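You operate a simulated robot arm through the tools that you are given. There is no shell and no other tool. Be economical: measure what you need, move in short steps, check, and stop when the job is done.

Carry out the task below with a simulated two-armed robot. There is one attempt and no reset: what you move stays moved.

TASK
Slide the yellow coil along the width gauge, set its bar to 20 cm, fit the grey strap and label.
Fine: the sliding yellow bar; the coil ends close to the fixed steel bar; the strap goes over its rim, the SAMPLE label on top; leave the other strap.

Only the result counts: the job must be done as asked and must still hold three seconds after the hand-in. Knocking over, shifting, dropping, spilling or breaking anything else fails it.

THE ROBOT
Two 7-joint arms with two-finger parallel grippers on one trunk, on a base that drives. Base frame: it is fixed to the floor where the robot stands at the start and does not move with it; the origin is under the middle of the robot, x ahead of it, y to its left, z up; the surface under the hand at the start is at about z = 0.772. Units: m, rad, N and s.
The left shoulder is at the start at [0.05, 0.165, 1.203], the right one opposite. With the tool pointing down near the work surface each hand reaches from about 0.1 to 0.66 m from the robot's upright axis, wherever it stands, measured 20 degrees to its own side. Places, roughly: black brake pad [0.5, 0.6, 0.9]; yellow bar of the width gauge [0.6, 0.2, 0.8]. Payload 3.91 kg a hand.
The TCP of each hand is the grasp point between the finger pads, 0.03 m short of the fingertips. In the tool frame z runs along the fingers and y along their closing line. Largest opening 0.11 m; finger width 0.02, thickness 0.01; the body of the gripper, 0.048 by 0.112 m, starts 0.055 m behind the TCP.
Orientation is told as [roll, pitch, yaw] about the base's x, y, z axes, in that order, counted from this pose: with the fingers straight down and closing along the base's y, the tool's x points along the base's -x, its y along +y and its z along -z.

THE INTERFACE
- The arms move only by the tool move_arm. It takes "left_moves", "right_moves" or both (then of equal length, played together; a hand with none holds still); each is one flat list of numbers, 7 for each row, row after row: the gripper command, from -1 (shut) to 1 (fully open), values between in proportion, then the shift along the base's x, y, z in m, then the turn, a rotation vector about the base's x, y, z in rad. In form: [jaw, x, y, z, rx, ry, rz, jaw, x, y, z, rx, ry, rz, ...]. A call has 1 to 12 rows; each row shifts and turns the commanded pose from where the row before left it. A row lasts 0.2 s, in which the tool goes at most 0.05 m and 0.15 rad; a call with a longer step from one row to the next is refused whole, and so is a gripper value outside its range. A pose out of reach is approached as far as the arm can. The call stops where the force on the tool passes 60 N (or 10 N more than at its start, if that is more) or the arm is blocked; 0.2 s more then pass. Each finger travels about 0.045 m/s and halts on what it meets, pressing with about 39 N; the grip force reading is that of the motor and also rises with nothing between the fingers. The clock runs only during rows and for 0.2 s after the last one: add rows that do not move to give the fingers time. The reply holds the time, the measured pose of the TCP, the force on the tool along the base axes, the opening and the grip force, in the units named above and with some noise, with the torque about the TCP (base axes, N m) and any sound that the robot's microphone picked up.
- Cameras (640 x 400 px; columns grow to the right, rows downward): "scene" is now at [0.1002, 0.048, 1.3688]; the picture's right is [0.56, -0.83, 0.00], its down [-0.49, -0.33, -0.80] and it looks along [0.67, 0.45, -0.59] (base axes); focal length 296 px, centre (320, 200). "left" rides on the left gripper at [0.072, -0.017, -0.103] in its tool frame; the picture's right is [0.23, 0.97, 0.00], its down [-0.76, 0.18, -0.62] and it looks along [-0.61, 0.14, 0.78] (tool axes); focal length 222 px, centre (320, 200). "right" rides on the right gripper at [0.072, 0.017, -0.103] in its tool frame; the picture's right is [-0.23, 0.97, 0.00], its down [-0.76, -0.18, -0.62] and it looks along [-0.61, -0.14, 0.78] (tool axes); focal length 222 px, centre (320, 200). There is no depth. A picture from a camera that has moved, and an enlarged one, comes with that camera's place and axes in the base frame and with its lens.
- get_image(camera): a new picture of that camera. No time passes.
- raise_lower(by): slides the trunk up (or, below 0, down) by that many m; the arms and the scene camera ride with it, the base frame stays. It gives what a move gives, with no picture.
- roll_base(legs): drives the robot by 1 to 6 legs, each [ahead, left, turn to the left] in m, m and rad, along the robot's own axes; the way and the turn of a leg run together, so that a leg with both is an arc; at most 1.5 m and 3.142 rad a leg. The arms and the cameras ride along, it lands a little off, and it stops where it bumps. It gives what a move gives.
- aim_head(pan, tilt): turns the head with the scene camera to pan (to the left, within 1.396 rad either way) and tilt (down, from -0.506 to 1.204), counted from straight ahead of the robot. It gives what a move gives.
- close_up(camera, box): a new picture of the part [left, top, right, bottom] of that camera's present view, enlarged. No time passes.
- job_done(): hands the job in; it is judged then, once.

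Work in short steps. Places have to be worked out from the pictures, the camera data and where the tool is seen: move nearer, look again, correct. Check each grasp and each placing, and mend what went wrong. You have 120 turns and 92 pictures in all, those below and enlarged ones among them. Open the grippers and draw the arms clear of the work before you hand the job in, unless the task says otherwise; then end with one line.

The tools are called after "Call:" by a JSON object that holds its "method" and its "body". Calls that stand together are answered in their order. move_arm: Moves the arms, as the interface text tells. Its arguments: {"type":"object","properties":{"left_moves":{"type":"array"},"right_moves":{"type":"array"}},"required":[]} The other tools are called the same way: raise_lower (by) slides the trunk up or down; roll_base (legs) drives the base; aim_head (pan, tilt) turns the head that bears the scene camera; get_image (camera) takes a picture; close_up (camera, box) takes an enlarged picture of a part of a camera's view; job_done () hands the job in.

At the start:

```text
t: 0.0
left_position: [0.2969, 0.3634, 1.1363]
left_tool_rot: [-0.001, 0.001, 0.001]
left_wrist_force: [0.5, 0.1, -0.3]
left_torque: [-0.01, -0.01, 0.02]
left_finger_gap: 0.1099
left_finger_force: 0.1
right_position: [0.4103, 0.0683, 1.0928]
right_tool_rot: [0.0, -0.001, 0.001]
right_wrist_force: [0.0, 0.2, -0.4]
right_torque: [0.02, 0.04, -0.02]
right_finger_gap: 0.1101
right_finger_force: 0.0
trunk travel left (down, up): [-0.423, 0.08]
robot x, y, heading: [0.0011, -0.0013, 0.001]
head pan, tilt: [0.592, 0.637]
```

scene: 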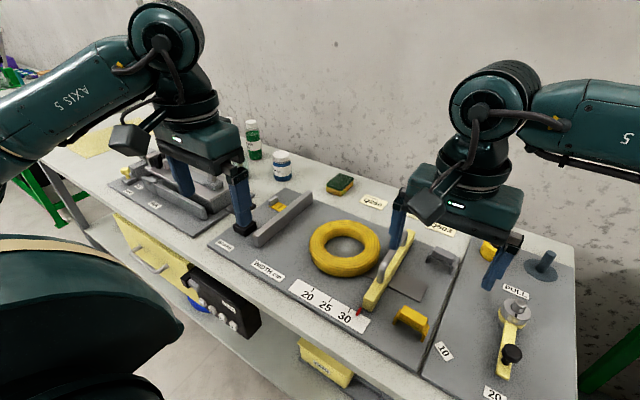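
right: 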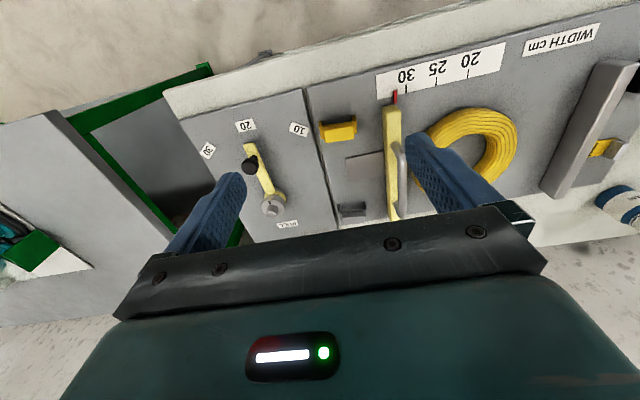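
left: 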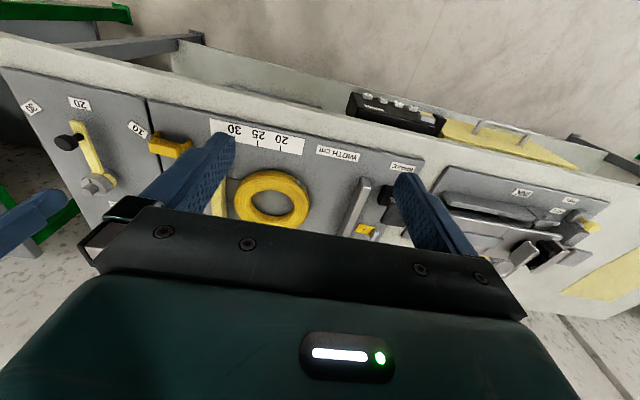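

I see the width gauge with fixed steel bar at the left, the yellow sliding bar with a red pointer near 32, and the yellow coil between. I take close-ups to find the strap and label.

Call:
{"method": "close_up", "body": {"camera": "scene", "box": [200, 160, 440, 310]}}

Call:
{"method": "close_up", "body": {"camera": "scene", "box": [320, 180, 520, 350]}}

Call:
{"method": "close_up", "body": {"camera": "right", "box": [280, 20, 640, 245]}}

```text
2.67 times, centred on (320, 235) of scene
camera zoom: at [0.1002, 0.048, 1.3688], right [0.56, -0.83, 0.0], down [-0.49, -0.33, -0.8], along [0.67, 0.45, -0.59], focal length 789 px, centre (320, 107)
```

zoom: 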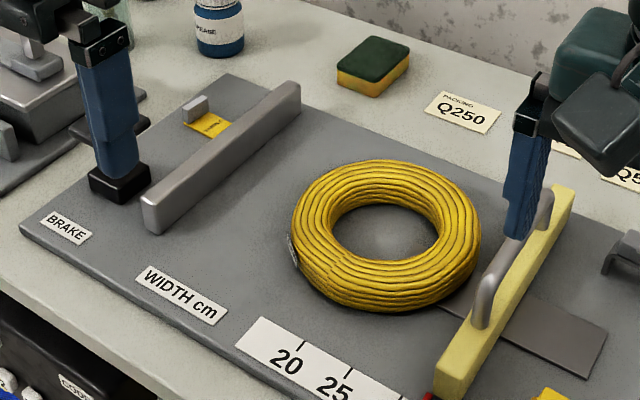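

```text
2.35 times, centred on (420, 265) of scene
camera zoom: at [0.1002, 0.048, 1.3688], right [0.56, -0.83, 0.0], down [-0.49, -0.33, -0.8], along [0.67, 0.45, -0.59], focal length 696 px, centre (85, 47)
```

zoom: 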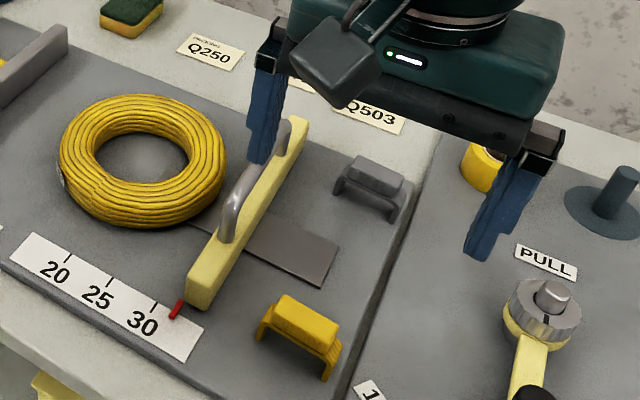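

```text
1.78 times, centred on (460, 132) of right
camera zoom: at [0.3384, 0.0851, 1.197], right [0.23, 0.97, 0.0], down [0.76, -0.18, 0.62], along [0.61, -0.14, -0.78], focal length 395 px, centre (71, 320)
```

zoom: 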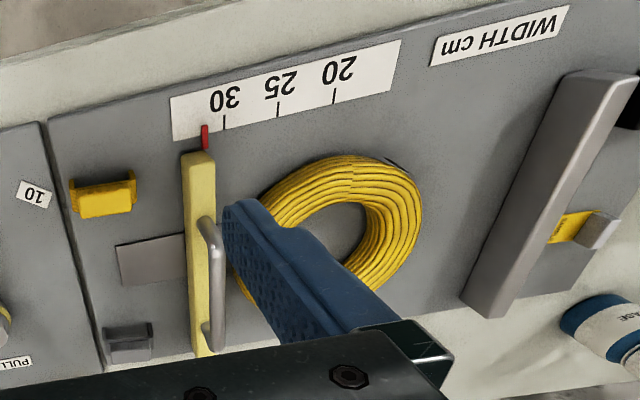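

The scale runs along base y (20 tick near y≈0.305, 30 near y≈0.205), with the coil about 19 cm across around [0.61, 0.31]. I look closer for the labels.

Call:
{"method": "close_up", "body": {"camera": "left", "box": [320, 160, 420, 250]}}

Call:
{"method": "close_up", "body": {"camera": "scene", "box": [240, 180, 320, 230]}}

Call:
{"method": "close_up", "body": {"camera": "scene", "box": [350, 180, 500, 270]}}

```text
4.44 times, centred on (370, 205) of left
camera zoom: at [0.2258, 0.3476, 1.2384], right [-0.23, 0.97, 0.0], down [0.76, 0.18, 0.62], along [0.61, 0.14, -0.78], focal length 987 px, centre (98, 178)
```

zoom: 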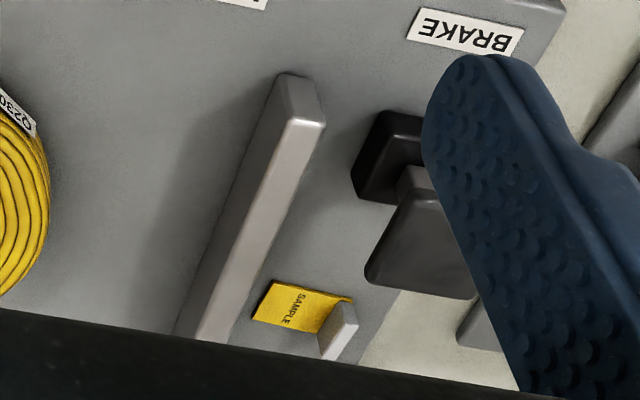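

```text
8.00 times, centred on (280, 205) of scene
camera zoom: at [0.1002, 0.048, 1.3688], right [0.56, -0.83, 0.0], down [-0.49, -0.33, -0.8], along [0.67, 0.45, -0.59], focal length 2368 px, centre (640, 160)
```

zoom: 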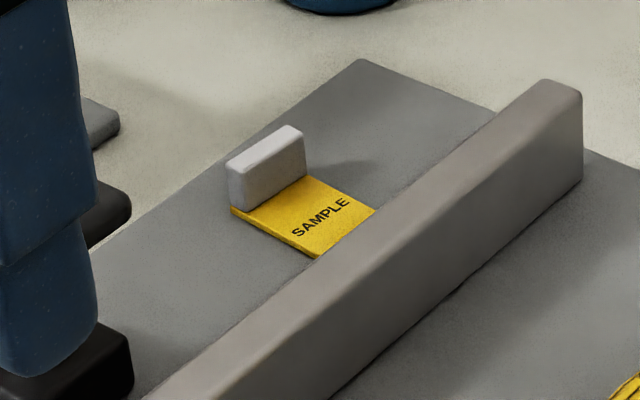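

```text
4.27 times, centred on (425, 225) of scene
camera zoom: at [0.1002, 0.048, 1.3688], right [0.56, -0.83, 0.0], down [-0.49, -0.33, -0.8], along [0.67, 0.45, -0.59], focal length 1263 px, centre (-128, 93)
```

zoom: 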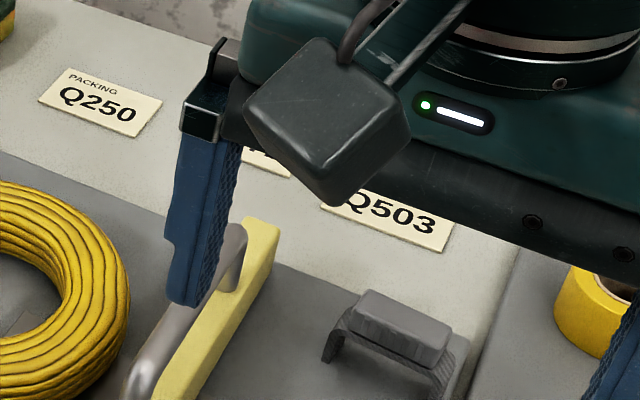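

The SAMPLE label (yellow card with grey grip block) is near [0.66, 0.61], the grey strap near [0.70, 0.08]; both are at the reach limit, so I want to drive the base. First I look down at the clearance to the bench front.

Call:
{"method": "aim_head", "body": {"pan": 0.4, "tilt": 1.15}}

Call:
{"method": "get_image", "body": {"camera": "scene"}}

```text
t: 0.9
left_position: [0.2976, 0.3632, 1.1348]
left_tool_rot: [0.0, 0.0, 0.0]
left_wrist_force: [0.3, -0.1, -0.2]
left_torque: [-0.01, -0.01, -0.02]
left_finger_gap: 0.11
left_finger_force: 0.1
right_position: [0.4112, 0.0683, 1.0928]
right_tool_rot: [0.001, -0.001, 0.001]
right_wrist_force: [0.4, -0.9, -1.2]
right_torque: [0.02, -0.01, 0.02]
right_finger_gap: 0.11
right_finger_force: 0.0
trunk travel left (down, up): [-0.423, 0.08]
robot x, y, heading: [0.001, -0.0002, 0.001]
head pan, tilt: [0.4, 1.15]
```

```text
82 pictures are left
camera scene: at [0.0827, 0.0225, 1.3303], right [0.39, -0.92, 0.0], down [-0.84, -0.36, -0.41], along [0.38, 0.16, -0.91], focal length 296 px, centre (320, 200)
```

scene: 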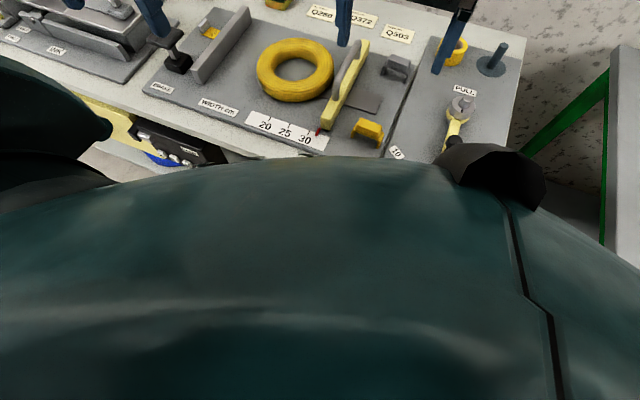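

The trunk hides the gap, so I drive left by 0.3 first, then ahead in a small step.

Call:
{"method": "roll_base", "body": {"legs": [[0, 0.28, 0], [0.05, 0, 0]]}}

Call:
{"method": "aim_head", "body": {"pan": 0.0, "tilt": 0.8}}

Call:
{"method": "get_image", "body": {"camera": "scene"}}

```text
t: 4.5
left_position: [0.3468, 0.6439, 1.1343]
left_tool_rot: [0.0, 0.0, 0.002]
left_wrist_force: [0.2, 0.3, 0.4]
left_torque: [-0.02, 0.03, -0.02]
left_finger_gap: 0.1098
left_finger_force: 0.1
right_position: [0.4632, 0.3491, 1.0924]
right_tool_rot: [0.001, 0.001, 0.0]
right_wrist_force: [-0.7, 0.4, 0.8]
right_torque: [-0.03, -0.01, 0.01]
right_finger_gap: 0.1102
right_finger_force: 0.2
trunk travel left (down, up): [-0.423, 0.08]
robot x, y, heading: [0.0486, 0.2831, -0.0]
head pan, tilt: [0.4, 1.15]
```

```text
t: 5.4
left_position: [0.3469, 0.6428, 1.1349]
left_tool_rot: [0.002, 0.0, 0.0]
left_wrist_force: [-0.1, 0.0, 0.3]
left_torque: [0.01, -0.01, 0.0]
left_finger_gap: 0.1101
left_finger_force: 0.1
right_position: [0.4623, 0.3487, 1.0934]
right_tool_rot: [0.001, 0.0, -0.001]
right_wrist_force: [0.3, 0.9, 0.3]
right_torque: [-0.02, -0.04, 0.0]
right_finger_gap: 0.11
right_finger_force: 0.1
trunk travel left (down, up): [-0.423, 0.08]
robot x, y, heading: [0.0524, 0.2837, -0.0]
head pan, tilt: [0.0, 0.799]
```

```text
81 pictures are left
camera scene: at [0.1584, 0.2794, 1.355], right [0.0, -1.0, 0.0], down [-0.72, 0.0, -0.7], along [0.7, 0.0, -0.72], focal length 296 px, centre (320, 200)
```

scene: 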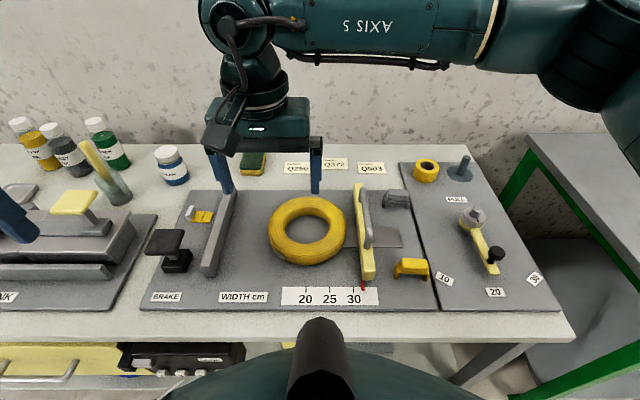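

The BRAKE pad on the gauge's left probably locks the slide; I zoom on it, the label, and the strap/handle.

Call:
{"method": "close_up", "body": {"camera": "scene", "box": [130, 180, 290, 310]}}

Call:
{"method": "close_up", "body": {"camera": "scene", "box": [330, 170, 450, 300]}}

Call:
{"method": "close_up", "body": {"camera": "scene", "box": [250, 180, 400, 310]}}

```text
3.08 times, centred on (210, 245) of scene
camera zoom: at [0.1584, 0.2794, 1.355], right [0.0, -1.0, 0.0], down [-0.72, 0.0, -0.7], along [0.7, 0.0, -0.72], focal length 911 px, centre (658, 62)
```

zoom: 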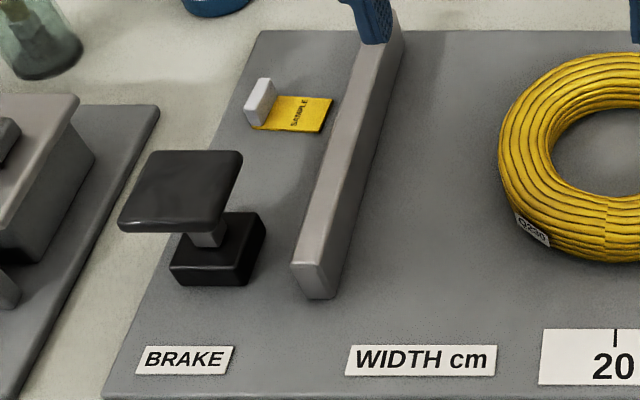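

```text
3.08 times, centred on (390, 235) of scene
camera zoom: at [0.1584, 0.2794, 1.355], right [0.0, -1.0, 0.0], down [-0.72, 0.0, -0.7], along [0.7, 0.0, -0.72], focal length 911 px, centre (105, 92)
```

zoom: 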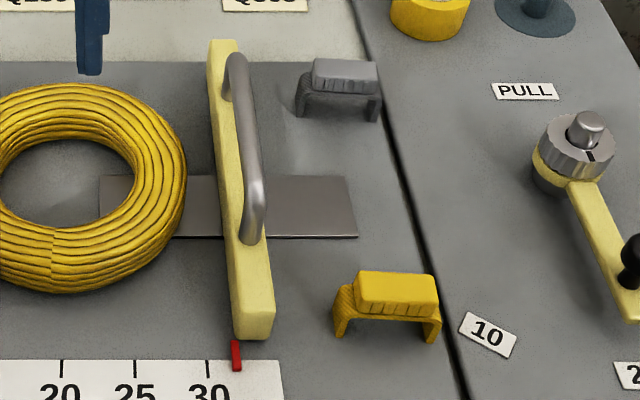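

```text
3.08 times, centred on (325, 245) of scene
camera zoom: at [0.1584, 0.2794, 1.355], right [0.0, -1.0, 0.0], down [-0.72, 0.0, -0.7], along [0.7, 0.0, -0.72], focal length 911 px, centre (305, 62)
```

zoom: 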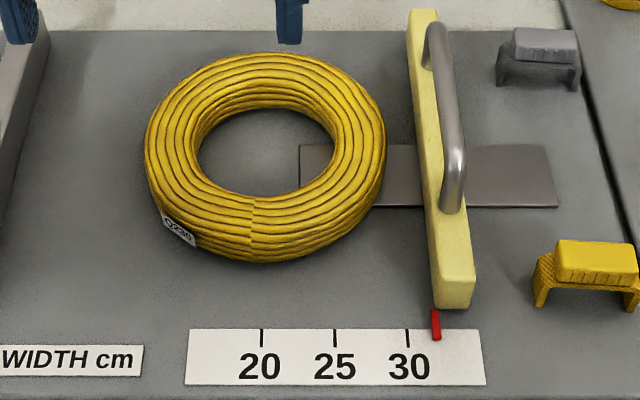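

Pad ≈ [0.525, 0.602, top 0.855], handle rod ≈ [0.61, 0.175, 0.848] with bar left face / pointer at 32 (y≈0.19), fixed bar face y≈0.51. I drive a bit further ahead for reach, then position the arms above the pad and the handle.

Call:
{"method": "roll_base", "body": {"legs": [[0.06, 0, 0]]}}

```text
t: 6.3
left_position: [0.395, 0.6427, 1.1341]
left_tool_rot: [0.001, -0.001, -0.001]
left_wrist_force: [-1.2, -0.3, -0.3]
left_torque: [-0.03, 0.01, -0.01]
left_finger_gap: 0.11
left_finger_force: 0.0
right_position: [0.5087, 0.3485, 1.0935]
right_tool_rot: [0.001, 0.001, -0.001]
right_wrist_force: [-0.9, 0.9, -0.5]
right_torque: [0.04, 0.0, -0.02]
right_finger_gap: 0.1097
right_finger_force: 0.1
trunk travel left (down, up): [-0.423, 0.08]
robot x, y, heading: [0.096, 0.2787, 0.003]
head pan, tilt: [0.0, 0.799]
```

I bring the left hand (closed) above the brake pad and the right hand above the handle.

Call:
{"method": "move_arm", "body": {"left_moves": [-1, 0.0217, -0.0068, -0.034, 0, 0, 0, -1, 0.0217, -0.0068, -0.034, 0, 0, 0, -1, 0.0217, -0.0068, -0.034, 0, 0, 0, -1, 0.0217, -0.0068, -0.034, 0, 0, 0, -1, 0.0217, -0.0068, -0.034, 0, 0, 0, -1, 0.0217, -0.0068, -0.034, 0, 0, 0], "right_moves": [0.3, 0.0168, -0.0289, -0.0273, 0, 0, 0, 0.3, 0.0168, -0.0289, -0.0273, 0, 0, 0, 0.3, 0.0168, -0.0289, -0.0273, 0, 0, 0, 0.3, 0.0168, -0.0289, -0.0273, 0, 0, 0, 0.3, 0.0168, -0.0289, -0.0273, 0, 0, 0, 0.3, 0.0168, -0.0289, -0.0273, 0, 0, 0]}}

Call:
{"method": "get_image", "body": {"camera": "scene"}}

Call:
{"method": "get_image", "body": {"camera": "right"}}

Call:
{"method": "get_image", "body": {"camera": "left"}}

```text
t: 7.8
left_position: [0.5265, 0.6026, 0.9306]
left_tool_rot: [0.0, 0.0, 0.001]
left_wrist_force: [0.3, 0.7, -0.1]
left_torque: [-0.01, -0.01, 0.0]
left_finger_gap: 0.0
left_finger_force: 14.0
right_position: [0.6109, 0.174, 0.9324]
right_tool_rot: [0.0, 0.002, 0.001]
right_wrist_force: [-0.1, -1.3, -0.8]
right_torque: [-0.02, 0.05, 0.0]
right_finger_gap: 0.0715
right_finger_force: 0.1
trunk travel left (down, up): [-0.423, 0.08]
robot x, y, heading: [0.0967, 0.284, -0.006]
head pan, tilt: [0.0, 0.799]
```

```text
77 pictures are left
camera scene: at [0.2064, 0.2788, 1.355], right [0.0, -1.0, 0.0], down [-0.72, 0.0, -0.7], along [0.7, 0.0, -0.72], focal length 296 px, centre (320, 200)
```

scene: 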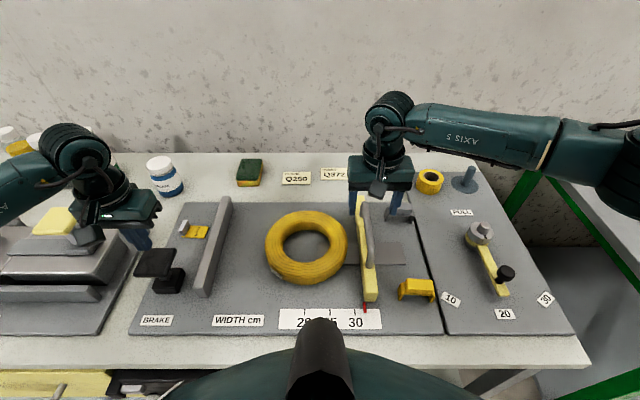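

```text
76 pictures are left
camera right: at [0.5384, 0.1904, 1.0362], right [0.23, 0.97, 0.0], down [0.76, -0.18, 0.62], along [0.61, -0.14, -0.78], focal length 222 px, centre (320, 200)
```

right: 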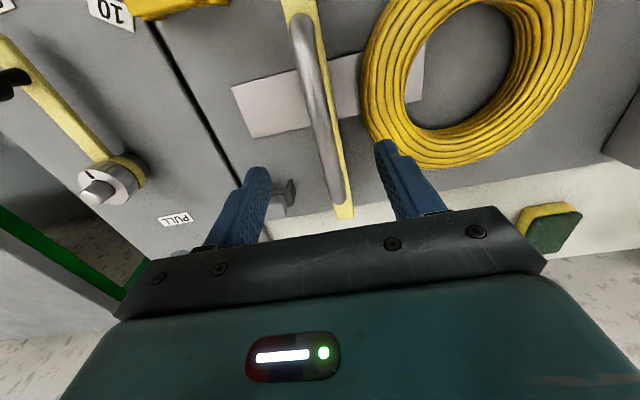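

```text
75 pictures are left
camera left: at [0.4546, 0.5857, 1.0348], right [-0.23, 0.97, 0.0], down [0.76, 0.18, 0.62], along [0.61, 0.14, -0.78], focal length 222 px, centre (320, 200)
```

left: 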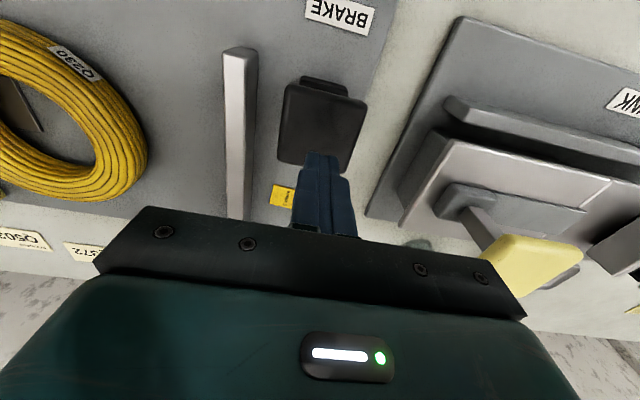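

Both are aligned: the handle lies right beneath the right TCP and the pad beneath the left fingertips. I lower the right hand onto the handle and close, and bring the left to just above the pad.

Call:
{"method": "move_arm", "body": {"left_moves": [-1, -0.008, 0, -0.02, 0, 0, 0, -1, 0, 0, -0.015, 0, 0, 0, -1, 0, 0, 0, 0, 0, 0, -1, 0, 0, 0, 0, 0, 0, -1, 0, 0, 0, 0, 0, 0, -1, 0, 0, 0, 0, 0, 0, -1, 0, 0, 0, 0, 0, 0], "right_moves": [0.3, 0, 0, -0.04, 0, 0, 0, 0.3, 0, 0, -0.038, 0, 0, 0, -1, 0, 0, 0, 0, 0, 0, -1, 0, 0, 0, 0, 0, 0, -1, 0, 0, 0, 0, 0, 0, -1, 0, 0, 0, 0, 0, 0, -1, 0, 0, 0, 0, 0, 0]}}

Call:
{"method": "get_image", "body": {"camera": "right"}}

```text
t: 9.3
left_position: [0.5174, 0.6026, 0.8945]
left_tool_rot: [-0.002, -0.001, 0.001]
left_wrist_force: [0.0, -1.4, 1.2]
left_torque: [-0.03, 0.02, 0.05]
left_finger_gap: 0.0
left_finger_force: 37.5
right_position: [0.6089, 0.1785, 0.8539]
right_tool_rot: [0.001, 0.0, 0.003]
right_wrist_force: [-0.1, 9.8, -3.7]
right_torque: [0.01, -0.55, -0.05]
right_finger_gap: 0.0156
right_finger_force: 45.3
trunk travel left (down, up): [-0.423, 0.08]
robot x, y, heading: [0.0994, 0.2801, -0.001]
head pan, tilt: [0.0, 0.799]
```

```text
74 pictures are left
camera right: at [0.5371, 0.1944, 0.9575], right [0.23, 0.97, 0.0], down [0.76, -0.18, 0.62], along [0.61, -0.14, -0.78], focal length 222 px, centre (320, 200)
```

right: 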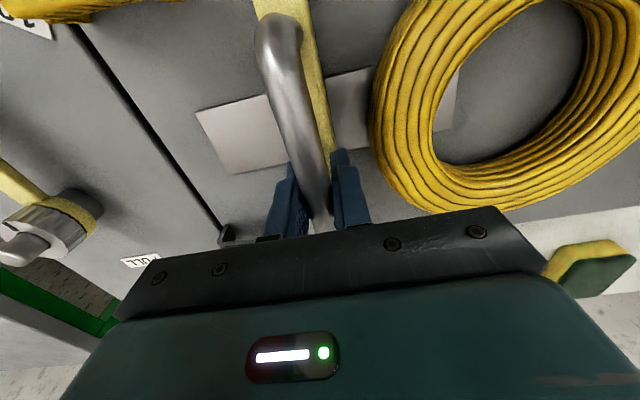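

The rod is gripped (15.6 mm). Now the left presses the pad down in small steps.

Call:
{"method": "move_arm", "body": {"left_moves": [-1, 0, 0, -0.008, 0, 0, 0, -1, 0, 0, -0.006, 0, 0, 0, -1, 0, 0, -0.005, 0, 0, 0, -1, 0, 0, -0.004, 0, 0, 0]}}

```text
t: 10.3
left_position: [0.5175, 0.6036, 0.8735]
left_tool_rot: [-0.001, -0.005, 0.001]
left_wrist_force: [5.5, -1.1, 9.3]
left_torque: [-0.04, -0.12, 0.01]
left_finger_gap: 0.0001
left_finger_force: 37.4
right_position: [0.6111, 0.1781, 0.8546]
right_tool_rot: [-0.001, 0.001, 0.003]
right_wrist_force: [-1.2, 15.1, -7.4]
right_torque: [-0.15, -0.77, -0.03]
right_finger_gap: 0.0155
right_finger_force: 45.2
trunk travel left (down, up): [-0.423, 0.08]
robot x, y, heading: [0.0956, 0.2797, -0.002]
head pan, tilt: [0.0, 0.799]
```

Contact with 9 N; I press further.

Call:
{"method": "move_arm", "body": {"left_moves": [-1, 0, 0, -0.005, 0, 0, 0, -1, 0, 0, -0.005, 0, 0, 0, -1, 0, 0, -0.004, 0, 0, 0]}}

```text
t: 11.2
left_position: [0.5173, 0.6034, 0.8622]
left_tool_rot: [0.001, -0.006, 0.001]
left_wrist_force: [-10.9, 5.8, 49.4]
left_torque: [0.18, 0.44, -0.39]
left_finger_gap: 0.0
left_finger_force: 37.8
right_position: [0.609, 0.1767, 0.8539]
right_tool_rot: [0.004, -0.002, -0.001]
right_wrist_force: [15.3, 25.3, -21.0]
right_torque: [-0.3, 1.16, -0.1]
right_finger_gap: 0.0156
right_finger_force: 45.4
trunk travel left (down, up): [-0.423, 0.08]
robot x, y, heading: [0.0976, 0.2812, 0.003]
head pan, tilt: [0.0, 0.799]
```

The pad has bottomed (49 N). I ease 1 mm and try sliding the bar +y in small steps.

Call:
{"method": "move_arm", "body": {"left_moves": [-1, 0, 0, 0.001, 0, 0, 0, -1, 0, 0, 0, 0, 0, 0, -1, 0, 0, 0, 0, 0, 0], "right_moves": [-1, 0, 0.008, 0, 0, 0, 0, -1, 0, 0.008, 0, 0, 0, 0, -1, 0, 0.008, 0, 0, 0, 0]}}

```text
t: 11.9
left_position: [0.5183, 0.6031, 0.8635]
left_tool_rot: [0.005, -0.003, 0.004]
left_wrist_force: [-10.9, 15.5, 43.0]
left_torque: [0.44, 0.41, 0.06]
left_finger_gap: 0.0001
left_finger_force: 37.8
right_position: [0.61, 0.1964, 0.8545]
right_tool_rot: [-0.001, -0.006, -0.003]
right_wrist_force: [18.4, -1.5, -10.1]
right_torque: [-0.14, 0.82, 0.13]
right_finger_gap: 0.0155
right_finger_force: 45.1
trunk travel left (down, up): [-0.423, 0.08]
robot x, y, heading: [0.1019, 0.2812, 0.003]
head pan, tilt: [0.0, 0.799]
```

The bar moves freely with the brake pressed (0.178→0.196). I continue ~8 cm.

Call:
{"method": "move_arm", "body": {"right_moves": [-1, 0, 0.01, 0, 0, 0, 0, -1, 0, 0.01, 0, 0, 0, 0, -1, 0, 0.01, 0, 0, 0, 0, -1, 0, 0.01, 0, 0, 0, 0, -1, 0, 0.01, 0, 0, 0, 0, -1, 0, 0.01, 0, 0, 0, 0, -1, 0, 0.01, 0, 0, 0, 0]}}

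Call:
{"method": "get_image", "body": {"camera": "scene"}}

```text
t: 13.6
left_position: [0.5175, 0.6026, 0.8637]
left_tool_rot: [0.002, -0.004, 0.002]
left_wrist_force: [-7.5, 14.8, 39.9]
left_torque: [0.46, 0.37, -0.01]
left_finger_gap: 0.0001
left_finger_force: 37.6
right_position: [0.6091, 0.2679, 0.8549]
right_tool_rot: [0.002, -0.007, -0.001]
right_wrist_force: [29.9, -0.6, 8.5]
right_torque: [-0.09, 0.72, 0.0]
right_finger_gap: 0.0157
right_finger_force: 45.0
trunk travel left (down, up): [-0.423, 0.08]
robot x, y, heading: [0.0962, 0.2772, -0.005]
head pan, tilt: [0.0, 0.799]
```

```text
73 pictures are left
camera scene: at [0.2045, 0.2783, 1.3555], right [0.0, -1.0, 0.0], down [-0.72, 0.0, -0.7], along [0.7, 0.0, -0.72], focal length 296 px, centre (320, 200)
```

scene: 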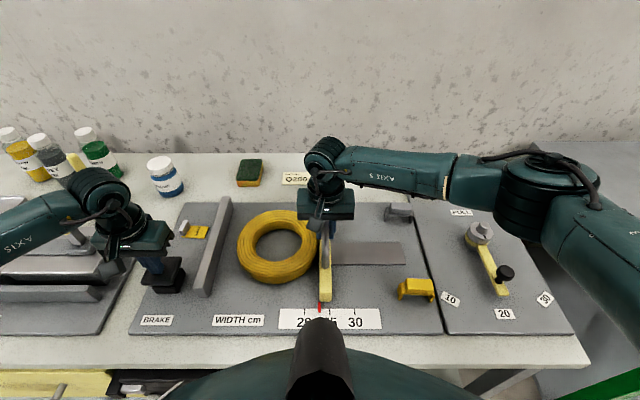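

Coil is moving along with the bar. I relieve the x force slightly and go another 2 cm, then check the pointer with the head panned.

Call:
{"method": "move_arm", "body": {"right_moves": [-1, 0.002, 0.007, 0, 0, 0, 0, -1, 0.001, 0.007, 0, 0, 0, 0, -1, 0, 0.007, 0, 0, 0, 0]}}

Call:
{"method": "aim_head", "body": {"pan": 0.7, "tilt": 0.85}}

Call:
{"method": "get_image", "body": {"camera": "scene"}}

```text
t: 14.3
left_position: [0.5185, 0.6029, 0.8644]
left_tool_rot: [0.001, -0.009, 0.001]
left_wrist_force: [5.8, 14.1, 27.2]
left_torque: [0.43, 0.03, -0.1]
left_finger_gap: 0.0
left_finger_force: 37.5
right_position: [0.6097, 0.2896, 0.8542]
right_tool_rot: [0.001, -0.002, 0.002]
right_wrist_force: [0.5, -1.7, 21.9]
right_torque: [-0.06, -0.86, -0.06]
right_finger_gap: 0.0157
right_finger_force: 44.9
trunk travel left (down, up): [-0.423, 0.08]
robot x, y, heading: [0.0972, 0.2829, -0.0]
head pan, tilt: [0.0, 0.799]
```

```text
t: 15.4
left_position: [0.5185, 0.6011, 0.8644]
left_tool_rot: [-0.003, -0.011, 0.001]
left_wrist_force: [10.8, 7.9, 22.9]
left_torque: [0.26, -0.06, -0.05]
left_finger_gap: 0.0001
left_finger_force: 37.7
right_position: [0.6099, 0.29, 0.8536]
right_tool_rot: [0.003, -0.004, -0.001]
right_wrist_force: [-6.7, 1.3, 27.0]
right_torque: [0.03, 0.44, 0.04]
right_finger_gap: 0.0155
right_finger_force: 45.1
trunk travel left (down, up): [-0.423, 0.08]
robot x, y, heading: [0.0966, 0.2771, 0.004]
head pan, tilt: [0.7, 0.85]
```

```text
72 pictures are left
camera scene: at [0.1812, 0.3292, 1.3515], right [0.64, -0.77, 0.0], down [-0.57, -0.48, -0.66], along [0.51, 0.42, -0.75], focal length 296 px, centre (320, 200)
```

scene: 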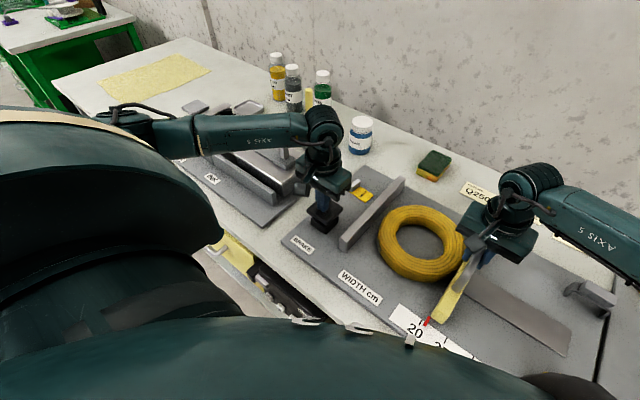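

Call:
{"method": "close_up", "body": {"camera": "scene", "box": [360, 270, 500, 360]}}

```text
4.44 times, centred on (430, 315) of scene
camera zoom: at [0.1812, 0.3292, 1.3515], right [0.64, -0.77, 0.0], down [-0.57, -0.48, -0.66], along [0.51, 0.42, -0.75], focal length 1316 px, centre (-169, -311)
```

zoom: 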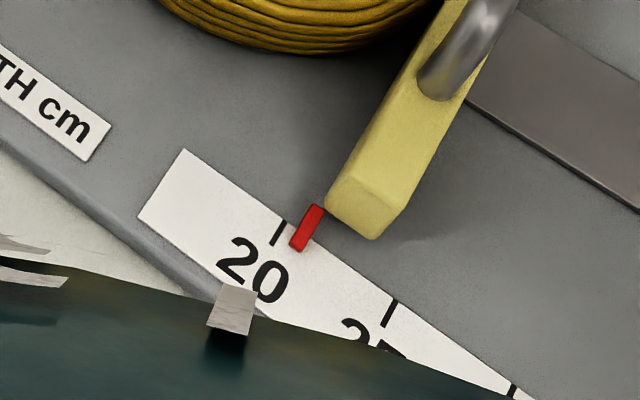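

The pointer is about 8 mm short of 20. I add 8 mm while firming the brake press.

Call:
{"method": "move_arm", "body": {"left_moves": [-1, 0, 0, -0.001, 0, 0, 0, -1, 0, 0, 0, 0, 0, 0, -1, 0, 0, 0, 0, 0, 0], "right_moves": [-1, 0, 0.004, 0, 0, 0, 0, -1, 0, 0.004, 0, 0, 0, 0, -1, 0, 0, 0, 0, 0, 0]}}

Call:
{"method": "close_up", "body": {"camera": "scene", "box": [360, 270, 500, 360]}}

Call:
{"method": "close_up", "body": {"camera": "scene", "box": [320, 170, 500, 290]}}

```text
t: 16.2
left_position: [0.5158, 0.6013, 0.8643]
left_tool_rot: [-0.002, -0.011, 0.002]
left_wrist_force: [9.4, 5.5, 24.2]
left_torque: [0.15, -0.07, -0.03]
left_finger_gap: 0.0002
left_finger_force: 38.0
right_position: [0.6091, 0.2969, 0.8532]
right_tool_rot: [0.002, -0.003, 0.0]
right_wrist_force: [-13.0, -2.7, 31.8]
right_torque: [0.04, 0.36, -0.04]
right_finger_gap: 0.0155
right_finger_force: 45.0
trunk travel left (down, up): [-0.423, 0.08]
robot x, y, heading: [0.0975, 0.2778, 0.001]
head pan, tilt: [0.7, 0.85]
```

```text
4.44 times, centred on (430, 315) of scene
camera zoom: at [0.1798, 0.3284, 1.3517], right [0.64, -0.77, 0.0], down [-0.57, -0.48, -0.66], along [0.51, 0.43, -0.75], focal length 1316 px, centre (-169, -311)
```

zoom: 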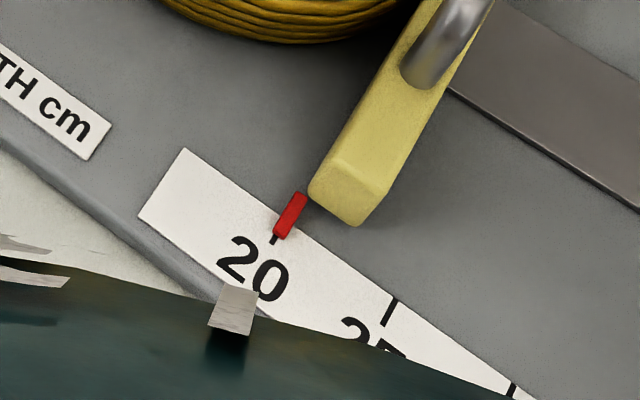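

```text
3.33 times, centred on (410, 230) of scene
camera zoom: at [0.1798, 0.3284, 1.3517], right [0.64, -0.77, 0.0], down [-0.57, -0.48, -0.66], along [0.51, 0.43, -0.75], focal length 987 px, centre (20, 100)
```

zoom: 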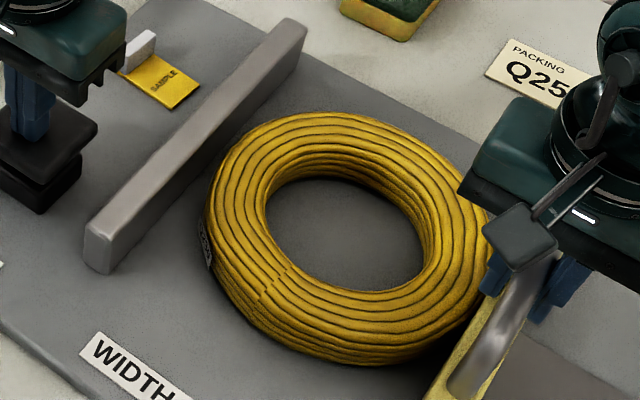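

The pointer now lies on the 20 tick. I release the brake first (raise left hand), then open the right jaw slightly and rise.

Call:
{"method": "move_arm", "body": {"left_moves": [-1, 0, 0, 0.02, 0, 0, 0, -1, 0, 0, 0.03, 0, 0, 0, -1, 0, 0, 0.04, 0, 0, 0, -1, 0, 0, 0.04, 0, 0, 0]}}

Call:
{"method": "move_arm", "body": {"right_moves": [-0.4, 0, 0, 0, 0, 0, 0, -0.4, 0, 0, 0, 0, 0, 0, -0.4, 0, 0, 0.03, 0, 0, 0, -0.4, 0, 0, 0.04, 0, 0, 0, -0.4, 0, 0, 0.05, 0, 0, 0, -0.4, 0, 0, 0.05, 0, 0, 0]}}

Call:
{"method": "get_image", "body": {"camera": "scene"}}

Call:
{"method": "close_up", "body": {"camera": "scene", "box": [320, 170, 500, 290]}}

Call:
{"method": "get_image", "body": {"camera": "left"}}

```text
t: 17.2
left_position: [0.5132, 0.6025, 0.989]
left_tool_rot: [-0.001, -0.001, 0.0]
left_wrist_force: [-0.3, 0.2, -0.3]
left_torque: [-0.02, 0.0, -0.01]
left_finger_gap: 0.0
left_finger_force: 37.4
right_position: [0.611, 0.2976, 0.8526]
right_tool_rot: [0.002, -0.004, 0.0]
right_wrist_force: [-17.2, -2.0, 31.7]
right_torque: [0.04, -0.35, -0.01]
right_finger_gap: 0.0157
right_finger_force: 44.9
trunk travel left (down, up): [-0.423, 0.08]
robot x, y, heading: [0.0969, 0.2809, -0.001]
head pan, tilt: [0.7, 0.85]
```

```text
t: 18.6
left_position: [0.5175, 0.6017, 0.9872]
left_tool_rot: [0.0, -0.001, 0.0]
left_wrist_force: [0.0, 0.0, 0.0]
left_torque: [0.02, -0.01, 0.01]
left_finger_gap: 0.0001
left_finger_force: 38.0
right_position: [0.6106, 0.2973, 1.0218]
right_tool_rot: [0.0, -0.002, 0.001]
right_wrist_force: [-0.4, 0.5, -0.4]
right_torque: [-0.01, -0.03, 0.0]
right_finger_gap: 0.0329
right_finger_force: 0.0
trunk travel left (down, up): [-0.423, 0.08]
robot x, y, heading: [0.0944, 0.2814, -0.0]
head pan, tilt: [0.7, 0.85]
```

```text
68 pictures are left
camera scene: at [0.1846, 0.3298, 1.351], right [0.64, -0.77, 0.0], down [-0.57, -0.48, -0.66], along [0.51, 0.42, -0.75], focal length 296 px, centre (320, 200)
```

scene: 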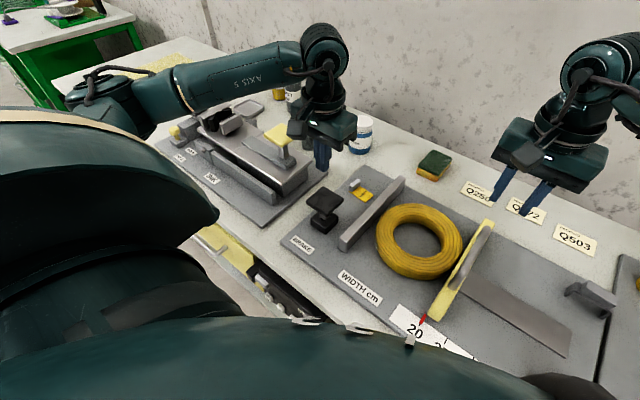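

```text
3.33 times, centred on (410, 230) of scene
camera zoom: at [0.1846, 0.3298, 1.351], right [0.64, -0.77, 0.0], down [-0.57, -0.48, -0.66], along [0.51, 0.42, -0.75], focal length 987 px, centre (20, 100)
```

zoom: 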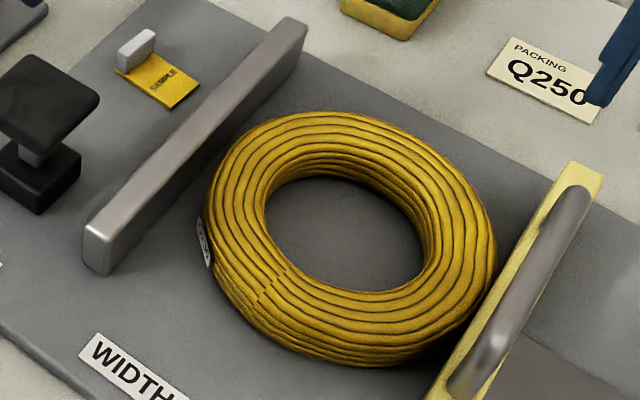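

```text
66 pictures are left
camera left: at [0.445, 0.5863, 1.0912], right [-0.23, 0.97, 0.0], down [0.76, 0.18, 0.62], along [0.61, 0.14, -0.78], focal length 222 px, centre (320, 200)
```

left: 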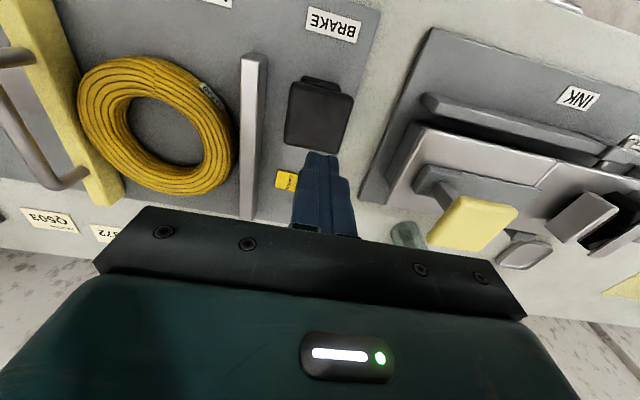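

Coil sits between both bars. Now I look straight at the gauge to measure coil and strap precisely.

Call:
{"method": "aim_head", "body": {"pan": 0.0, "tilt": 0.8}}

Call:
{"method": "close_up", "body": {"camera": "scene", "box": [180, 180, 360, 310]}}

Call:
{"method": "close_up", "body": {"camera": "scene", "box": [350, 190, 450, 250]}}

```text
t: 19.7
left_position: [0.5164, 0.6022, 0.9887]
left_tool_rot: [-0.001, 0.0, 0.001]
left_wrist_force: [0.5, -0.1, -0.7]
left_torque: [-0.02, -0.02, -0.01]
left_finger_gap: 0.0001
left_finger_force: 38.3
right_position: [0.6103, 0.2983, 1.0214]
right_tool_rot: [-0.001, -0.002, 0.0]
right_wrist_force: [0.9, 0.3, 0.0]
right_torque: [0.0, 0.03, 0.02]
right_finger_gap: 0.0328
right_finger_force: 0.0
trunk travel left (down, up): [-0.423, 0.08]
robot x, y, heading: [0.0967, 0.281, -0.003]
head pan, tilt: [0.0, 0.799]
```

```text
3.08 times, centred on (270, 245) of scene
camera zoom: at [0.2058, 0.2793, 1.3551], right [0.0, -1.0, 0.0], down [-0.72, 0.0, -0.7], along [0.7, 0.0, -0.72], focal length 911 px, centre (474, 62)
```

zoom: 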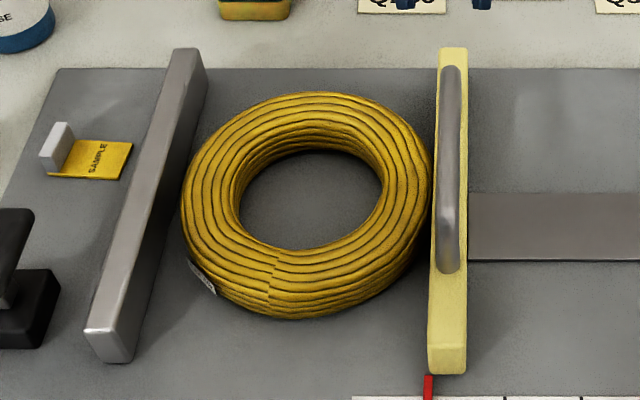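

```text
6.40 times, centred on (400, 220) of scene
camera zoom: at [0.2058, 0.2793, 1.3551], right [0.0, -1.0, 0.0], down [-0.72, 0.0, -0.7], along [0.7, 0.0, -0.72], focal length 1894 px, centre (-192, 72)
```

zoom: 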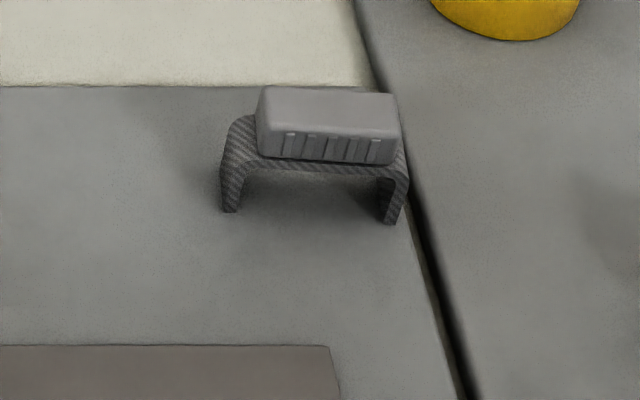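

Coil centre ≈ [0.613, 0.405], radii 0.054–0.095, crest radius ≈0.075. Grey strap: centre ≈ [0.70, 0.081], block 2 cm thick × 5 cm long, long axis ≈ y. I move the right hand above it, turned ~-1.65 rad so the jaws close across the block.

Call:
{"method": "move_arm", "body": {"right_moves": [0.2, 0.0082, -0.0196, -0.0064, 0, 0, -0.15, 0.2, 0.0082, -0.0196, -0.0064, 0, 0, -0.15, 0.2, 0.0082, -0.0196, -0.0064, 0, 0, -0.15, 0.2, 0.0082, -0.0196, -0.0064, 0, 0, -0.15, 0.2, 0.0082, -0.0196, -0.0064, 0, 0, -0.15, 0.2, 0.0082, -0.0196, -0.0064, 0, 0, -0.15, 0.2, 0.0082, -0.0196, -0.0064, 0, 0, -0.15, 0.2, 0.0082, -0.0196, -0.0064, 0, 0, -0.15, 0.2, 0.0082, -0.0196, -0.0064, 0, 0, -0.15, 0.2, 0.0082, -0.0196, -0.0064, 0, 0, -0.15, 0.2, 0.0082, -0.0196, -0.0064, 0, 0, -0.15]}}

Call:
{"method": "get_image", "body": {"camera": "right"}}

Call:
{"method": "get_image", "body": {"camera": "scene"}}

```text
t: 22.1
left_position: [0.5165, 0.6021, 0.9878]
left_tool_rot: [-0.001, 0.001, 0.0]
left_wrist_force: [-0.6, -0.1, -0.9]
left_torque: [-0.01, -0.03, 0.0]
left_finger_gap: 0.0003
left_finger_force: 38.1
right_position: [0.7021, 0.08, 0.9504]
right_tool_rot: [0.001, 0.0, -1.653]
right_wrist_force: [-0.1, 0.0, 0.2]
right_torque: [0.0, 0.01, 0.0]
right_finger_gap: 0.0658
right_finger_force: 0.1
trunk travel left (down, up): [-0.423, 0.08]
robot x, y, heading: [0.0941, 0.2789, -0.002]
head pan, tilt: [0.0, 0.799]
```

```text
63 pictures are left
camera right: at [0.7246, 0.1516, 1.0542], right [0.95, -0.31, 0.0], down [-0.24, -0.75, 0.62], along [-0.19, -0.59, -0.78], focal length 222 px, centre (320, 200)
```

right: 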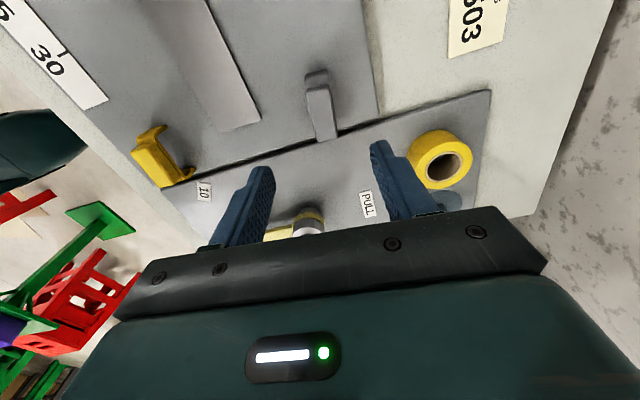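

```text
62 pictures are left
camera scene: at [0.2059, 0.279, 1.3551], right [0.0, -1.0, 0.0], down [-0.72, 0.0, -0.7], along [0.7, 0.0, -0.72], focal length 296 px, centre (320, 200)
```

scene: 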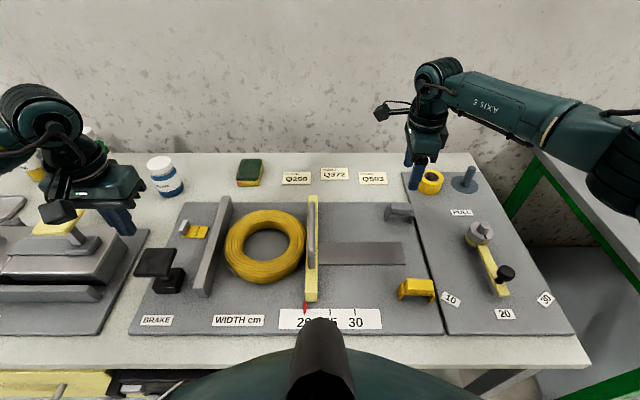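

The strap's block projects right beneath the jaws. I descend to z≈0.826 and close.

Call:
{"method": "move_arm", "body": {"right_moves": [0.2, 0, 0, -0.035, 0, 0, 0, 0.2, 0, 0, -0.035, 0, 0, 0, 0.2, 0, 0, -0.03, 0, 0, 0, 0.2, 0, 0, -0.022, 0, 0, 0, -1, 0, 0, 0, 0, 0, 0, -1, 0, 0, 0, 0, 0, 0, -1, 0, 0, 0, 0, 0, 0, -1, 0, 0, 0, 0, 0, 0]}}

Call:
{"method": "get_image", "body": {"camera": "right"}}

Call:
{"method": "close_up", "body": {"camera": "scene", "box": [350, 180, 460, 250]}}

```text
t: 23.9
left_position: [0.5167, 0.6024, 0.987]
left_tool_rot: [0.001, 0.0, -0.001]
left_wrist_force: [-0.3, -0.5, 0.7]
left_torque: [0.02, -0.01, -0.02]
left_finger_gap: 0.0
left_finger_force: 37.5
right_position: [0.7038, 0.0815, 0.8277]
right_tool_rot: [0.001, -0.001, -1.65]
right_wrist_force: [-0.7, -0.2, -0.1]
right_torque: [-0.01, 0.05, -0.02]
right_finger_gap: 0.0227
right_finger_force: 38.9
trunk travel left (down, up): [-0.423, 0.08]
robot x, y, heading: [0.0986, 0.2798, -0.0]
head pan, tilt: [0.0, 0.799]
```

```text
61 pictures are left
camera right: at [0.7267, 0.1536, 0.9308], right [0.95, -0.3, 0.0], down [-0.24, -0.75, 0.62], along [-0.19, -0.59, -0.78], focal length 222 px, centre (320, 200)
```

right: 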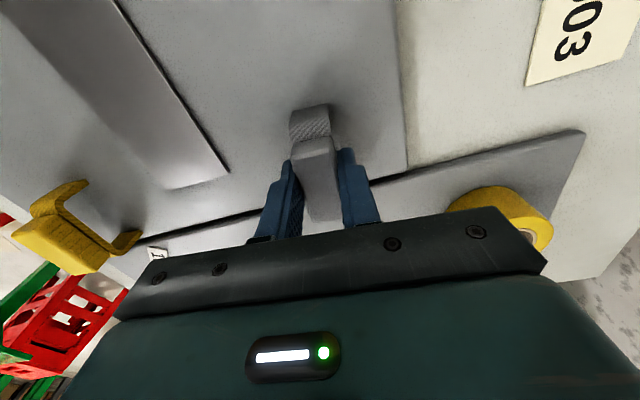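

```text
5.71 times, centred on (405, 215) of scene
camera zoom: at [0.2058, 0.2793, 1.3551], right [0.0, -1.0, 0.0], down [-0.72, 0.0, -0.7], along [0.7, 0.0, -0.72], focal length 1691 px, centre (-166, 114)
```

zoom: 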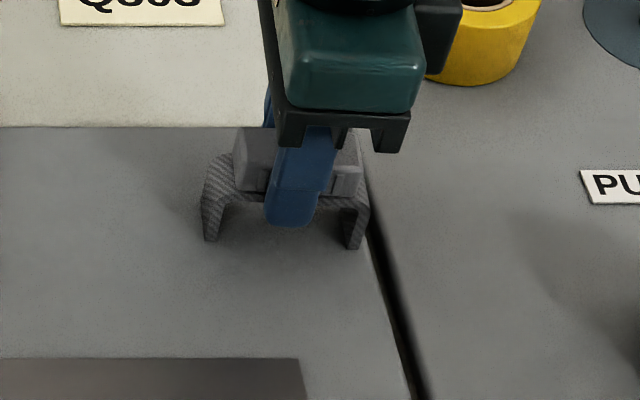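

Grip confirmed (22.7 mm). I lift well clear and carry the strap to above the coil's front rim, turning back to yaw 0.

Call:
{"method": "move_arm", "body": {"right_moves": [-1, 0, 0, 0.04, 0, 0, 0, -1, 0, 0, 0.05, 0, 0, 0, -1, 0, 0, 0.05, 0, 0, 0, -1, 0, 0, 0.04, 0, 0, 0]}}

Call:
{"method": "move_arm", "body": {"right_moves": [-1, -0.0151, 0.0294, 0, 0, 0, 0.15, -1, -0.0151, 0.0294, 0, 0, 0, 0.15, -1, -0.0151, 0.0294, 0, 0, 0, 0.15, -1, -0.0151, 0.0294, 0, 0, 0, 0.15, -1, -0.0151, 0.0294, 0, 0, 0, 0.15, -1, -0.0151, 0.0294, 0, 0, 0, 0.15, -1, -0.0151, 0.0294, 0, 0, 0, 0.15, -1, -0.0151, 0.0294, 0, 0, 0, 0.15, -1, -0.0151, 0.0294, 0, 0, 0, 0.15, -1, -0.0151, 0.0294, 0, 0, 0, 0.15, -1, -0.0151, 0.0294, 0, 0, 0, 0.15]}}

Call:
{"method": "get_image", "body": {"camera": "scene"}}

Call:
{"method": "get_image", "body": {"camera": "right"}}

```text
t: 24.9
left_position: [0.5171, 0.603, 0.9872]
left_tool_rot: [-0.001, 0.001, 0.0]
left_wrist_force: [0.1, -0.3, -0.6]
left_torque: [-0.01, 0.04, 0.0]
left_finger_gap: 0.0
left_finger_force: 37.7
right_position: [0.6991, 0.0801, 1.0116]
right_tool_rot: [0.0, -0.001, -1.648]
right_wrist_force: [-0.2, 0.4, 0.8]
right_torque: [-0.02, 0.02, 0.03]
right_finger_gap: 0.0225
right_finger_force: 38.4
trunk travel left (down, up): [-0.423, 0.08]
robot x, y, heading: [0.1006, 0.2787, -0.004]
head pan, tilt: [0.0, 0.799]
```

```text
t: 27.3
left_position: [0.5168, 0.6026, 0.9878]
left_tool_rot: [0.0, -0.002, 0.001]
left_wrist_force: [-0.8, 0.3, -0.2]
left_torque: [0.01, -0.01, 0.0]
left_finger_gap: 0.0
left_finger_force: 37.2
right_position: [0.5377, 0.4088, 1.0102]
right_tool_rot: [-0.002, -0.002, 0.002]
right_wrist_force: [1.0, -0.4, 0.1]
right_torque: [-0.02, 0.01, 0.02]
right_finger_gap: 0.0222
right_finger_force: 39.1
trunk travel left (down, up): [-0.423, 0.08]
robot x, y, heading: [0.0949, 0.2834, 0.003]
head pan, tilt: [0.0, 0.799]
```

```text
59 pictures are left
camera scene: at [0.2056, 0.2798, 1.3551], right [0.0, -1.0, 0.0], down [-0.72, 0.0, -0.7], along [0.7, 0.0, -0.72], focal length 296 px, centre (320, 200)
```

scene: 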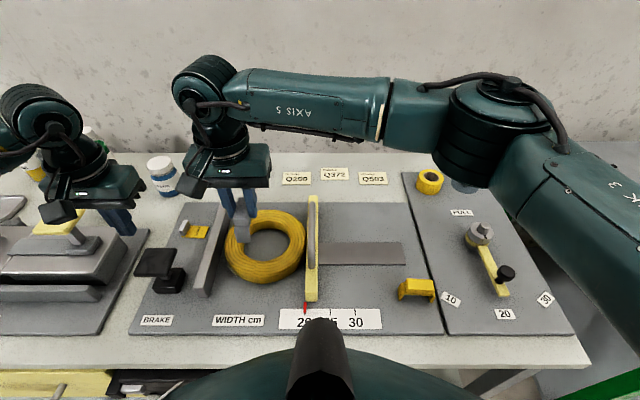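

```text
58 pictures are left
camera right: at [0.4639, 0.4257, 1.1141], right [0.22, 0.97, 0.0], down [0.76, -0.18, 0.62], along [0.61, -0.14, -0.78], focal length 222 px, centre (320, 200)
```

right: 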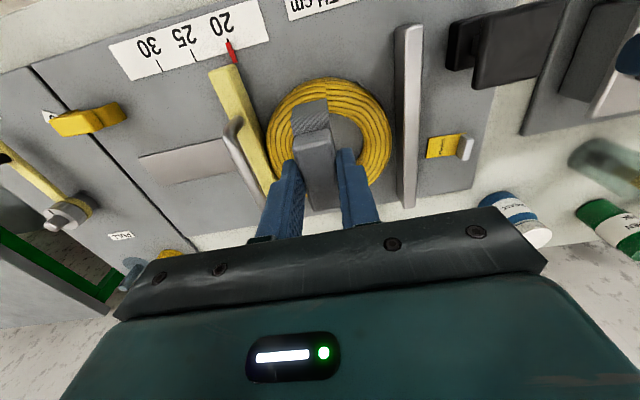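

Strap now spans radially over the front rim. I descend to leave ~2 cm and check alignment.

Call:
{"method": "move_arm", "body": {"right_moves": [-1, 0, -0.002, -0.04, 0, 0, 0, -1, 0, 0, -0.04, 0, 0, 0, -1, 0, 0, -0.035, 0, 0, 0]}}

Call:
{"method": "close_up", "body": {"camera": "scene", "box": [200, 190, 330, 290]}}

Call:
{"method": "get_image", "body": {"camera": "right"}}

Call:
{"method": "get_image", "body": {"camera": "left"}}

```text
t: 28.1
left_position: [0.5173, 0.6032, 0.9866]
left_tool_rot: [-0.001, -0.001, -0.001]
left_wrist_force: [-0.1, -0.4, 0.2]
left_torque: [-0.01, 0.01, 0.06]
left_finger_gap: 0.0
left_finger_force: 37.6
right_position: [0.5351, 0.4059, 0.895]
right_tool_rot: [-0.002, 0.0, 0.001]
right_wrist_force: [-0.5, -0.6, -0.2]
right_torque: [-0.01, 0.0, 0.01]
right_finger_gap: 0.0224
right_finger_force: 39.4
trunk travel left (down, up): [-0.423, 0.08]
robot x, y, heading: [0.0985, 0.2812, -0.004]
head pan, tilt: [0.0, 0.799]
```

```text
4.00 times, centred on (265, 240) of scene
camera zoom: at [0.2059, 0.2792, 1.3551], right [0.0, -1.0, 0.0], down [-0.72, 0.0, -0.7], along [0.7, 0.0, -0.72], focal length 1184 px, centre (540, 40)
```

zoom: 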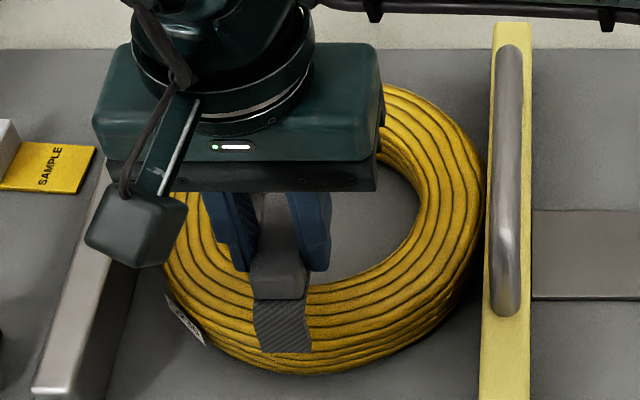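

```text
56 pictures are left
camera right: at [0.4628, 0.422, 0.9981], right [0.23, 0.97, 0.0], down [0.76, -0.18, 0.62], along [0.61, -0.14, -0.78], focal length 222 px, centre (320, 200)
```

right: 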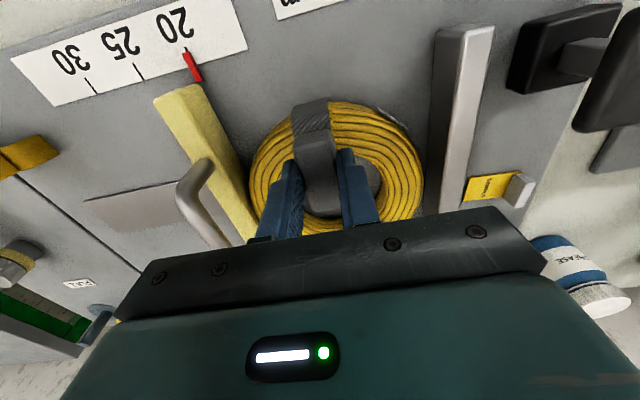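

```text
55 pictures are left
camera left: at [0.4454, 0.5861, 1.0912], right [-0.23, 0.97, 0.0], down [0.76, 0.18, 0.62], along [0.61, 0.14, -0.78], focal length 222 px, centre (320, 200)
```

left: 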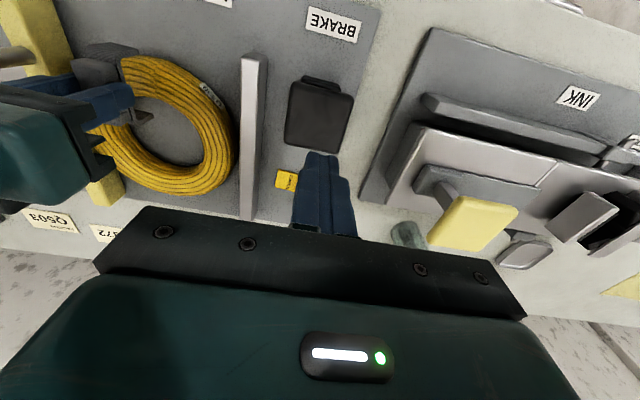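

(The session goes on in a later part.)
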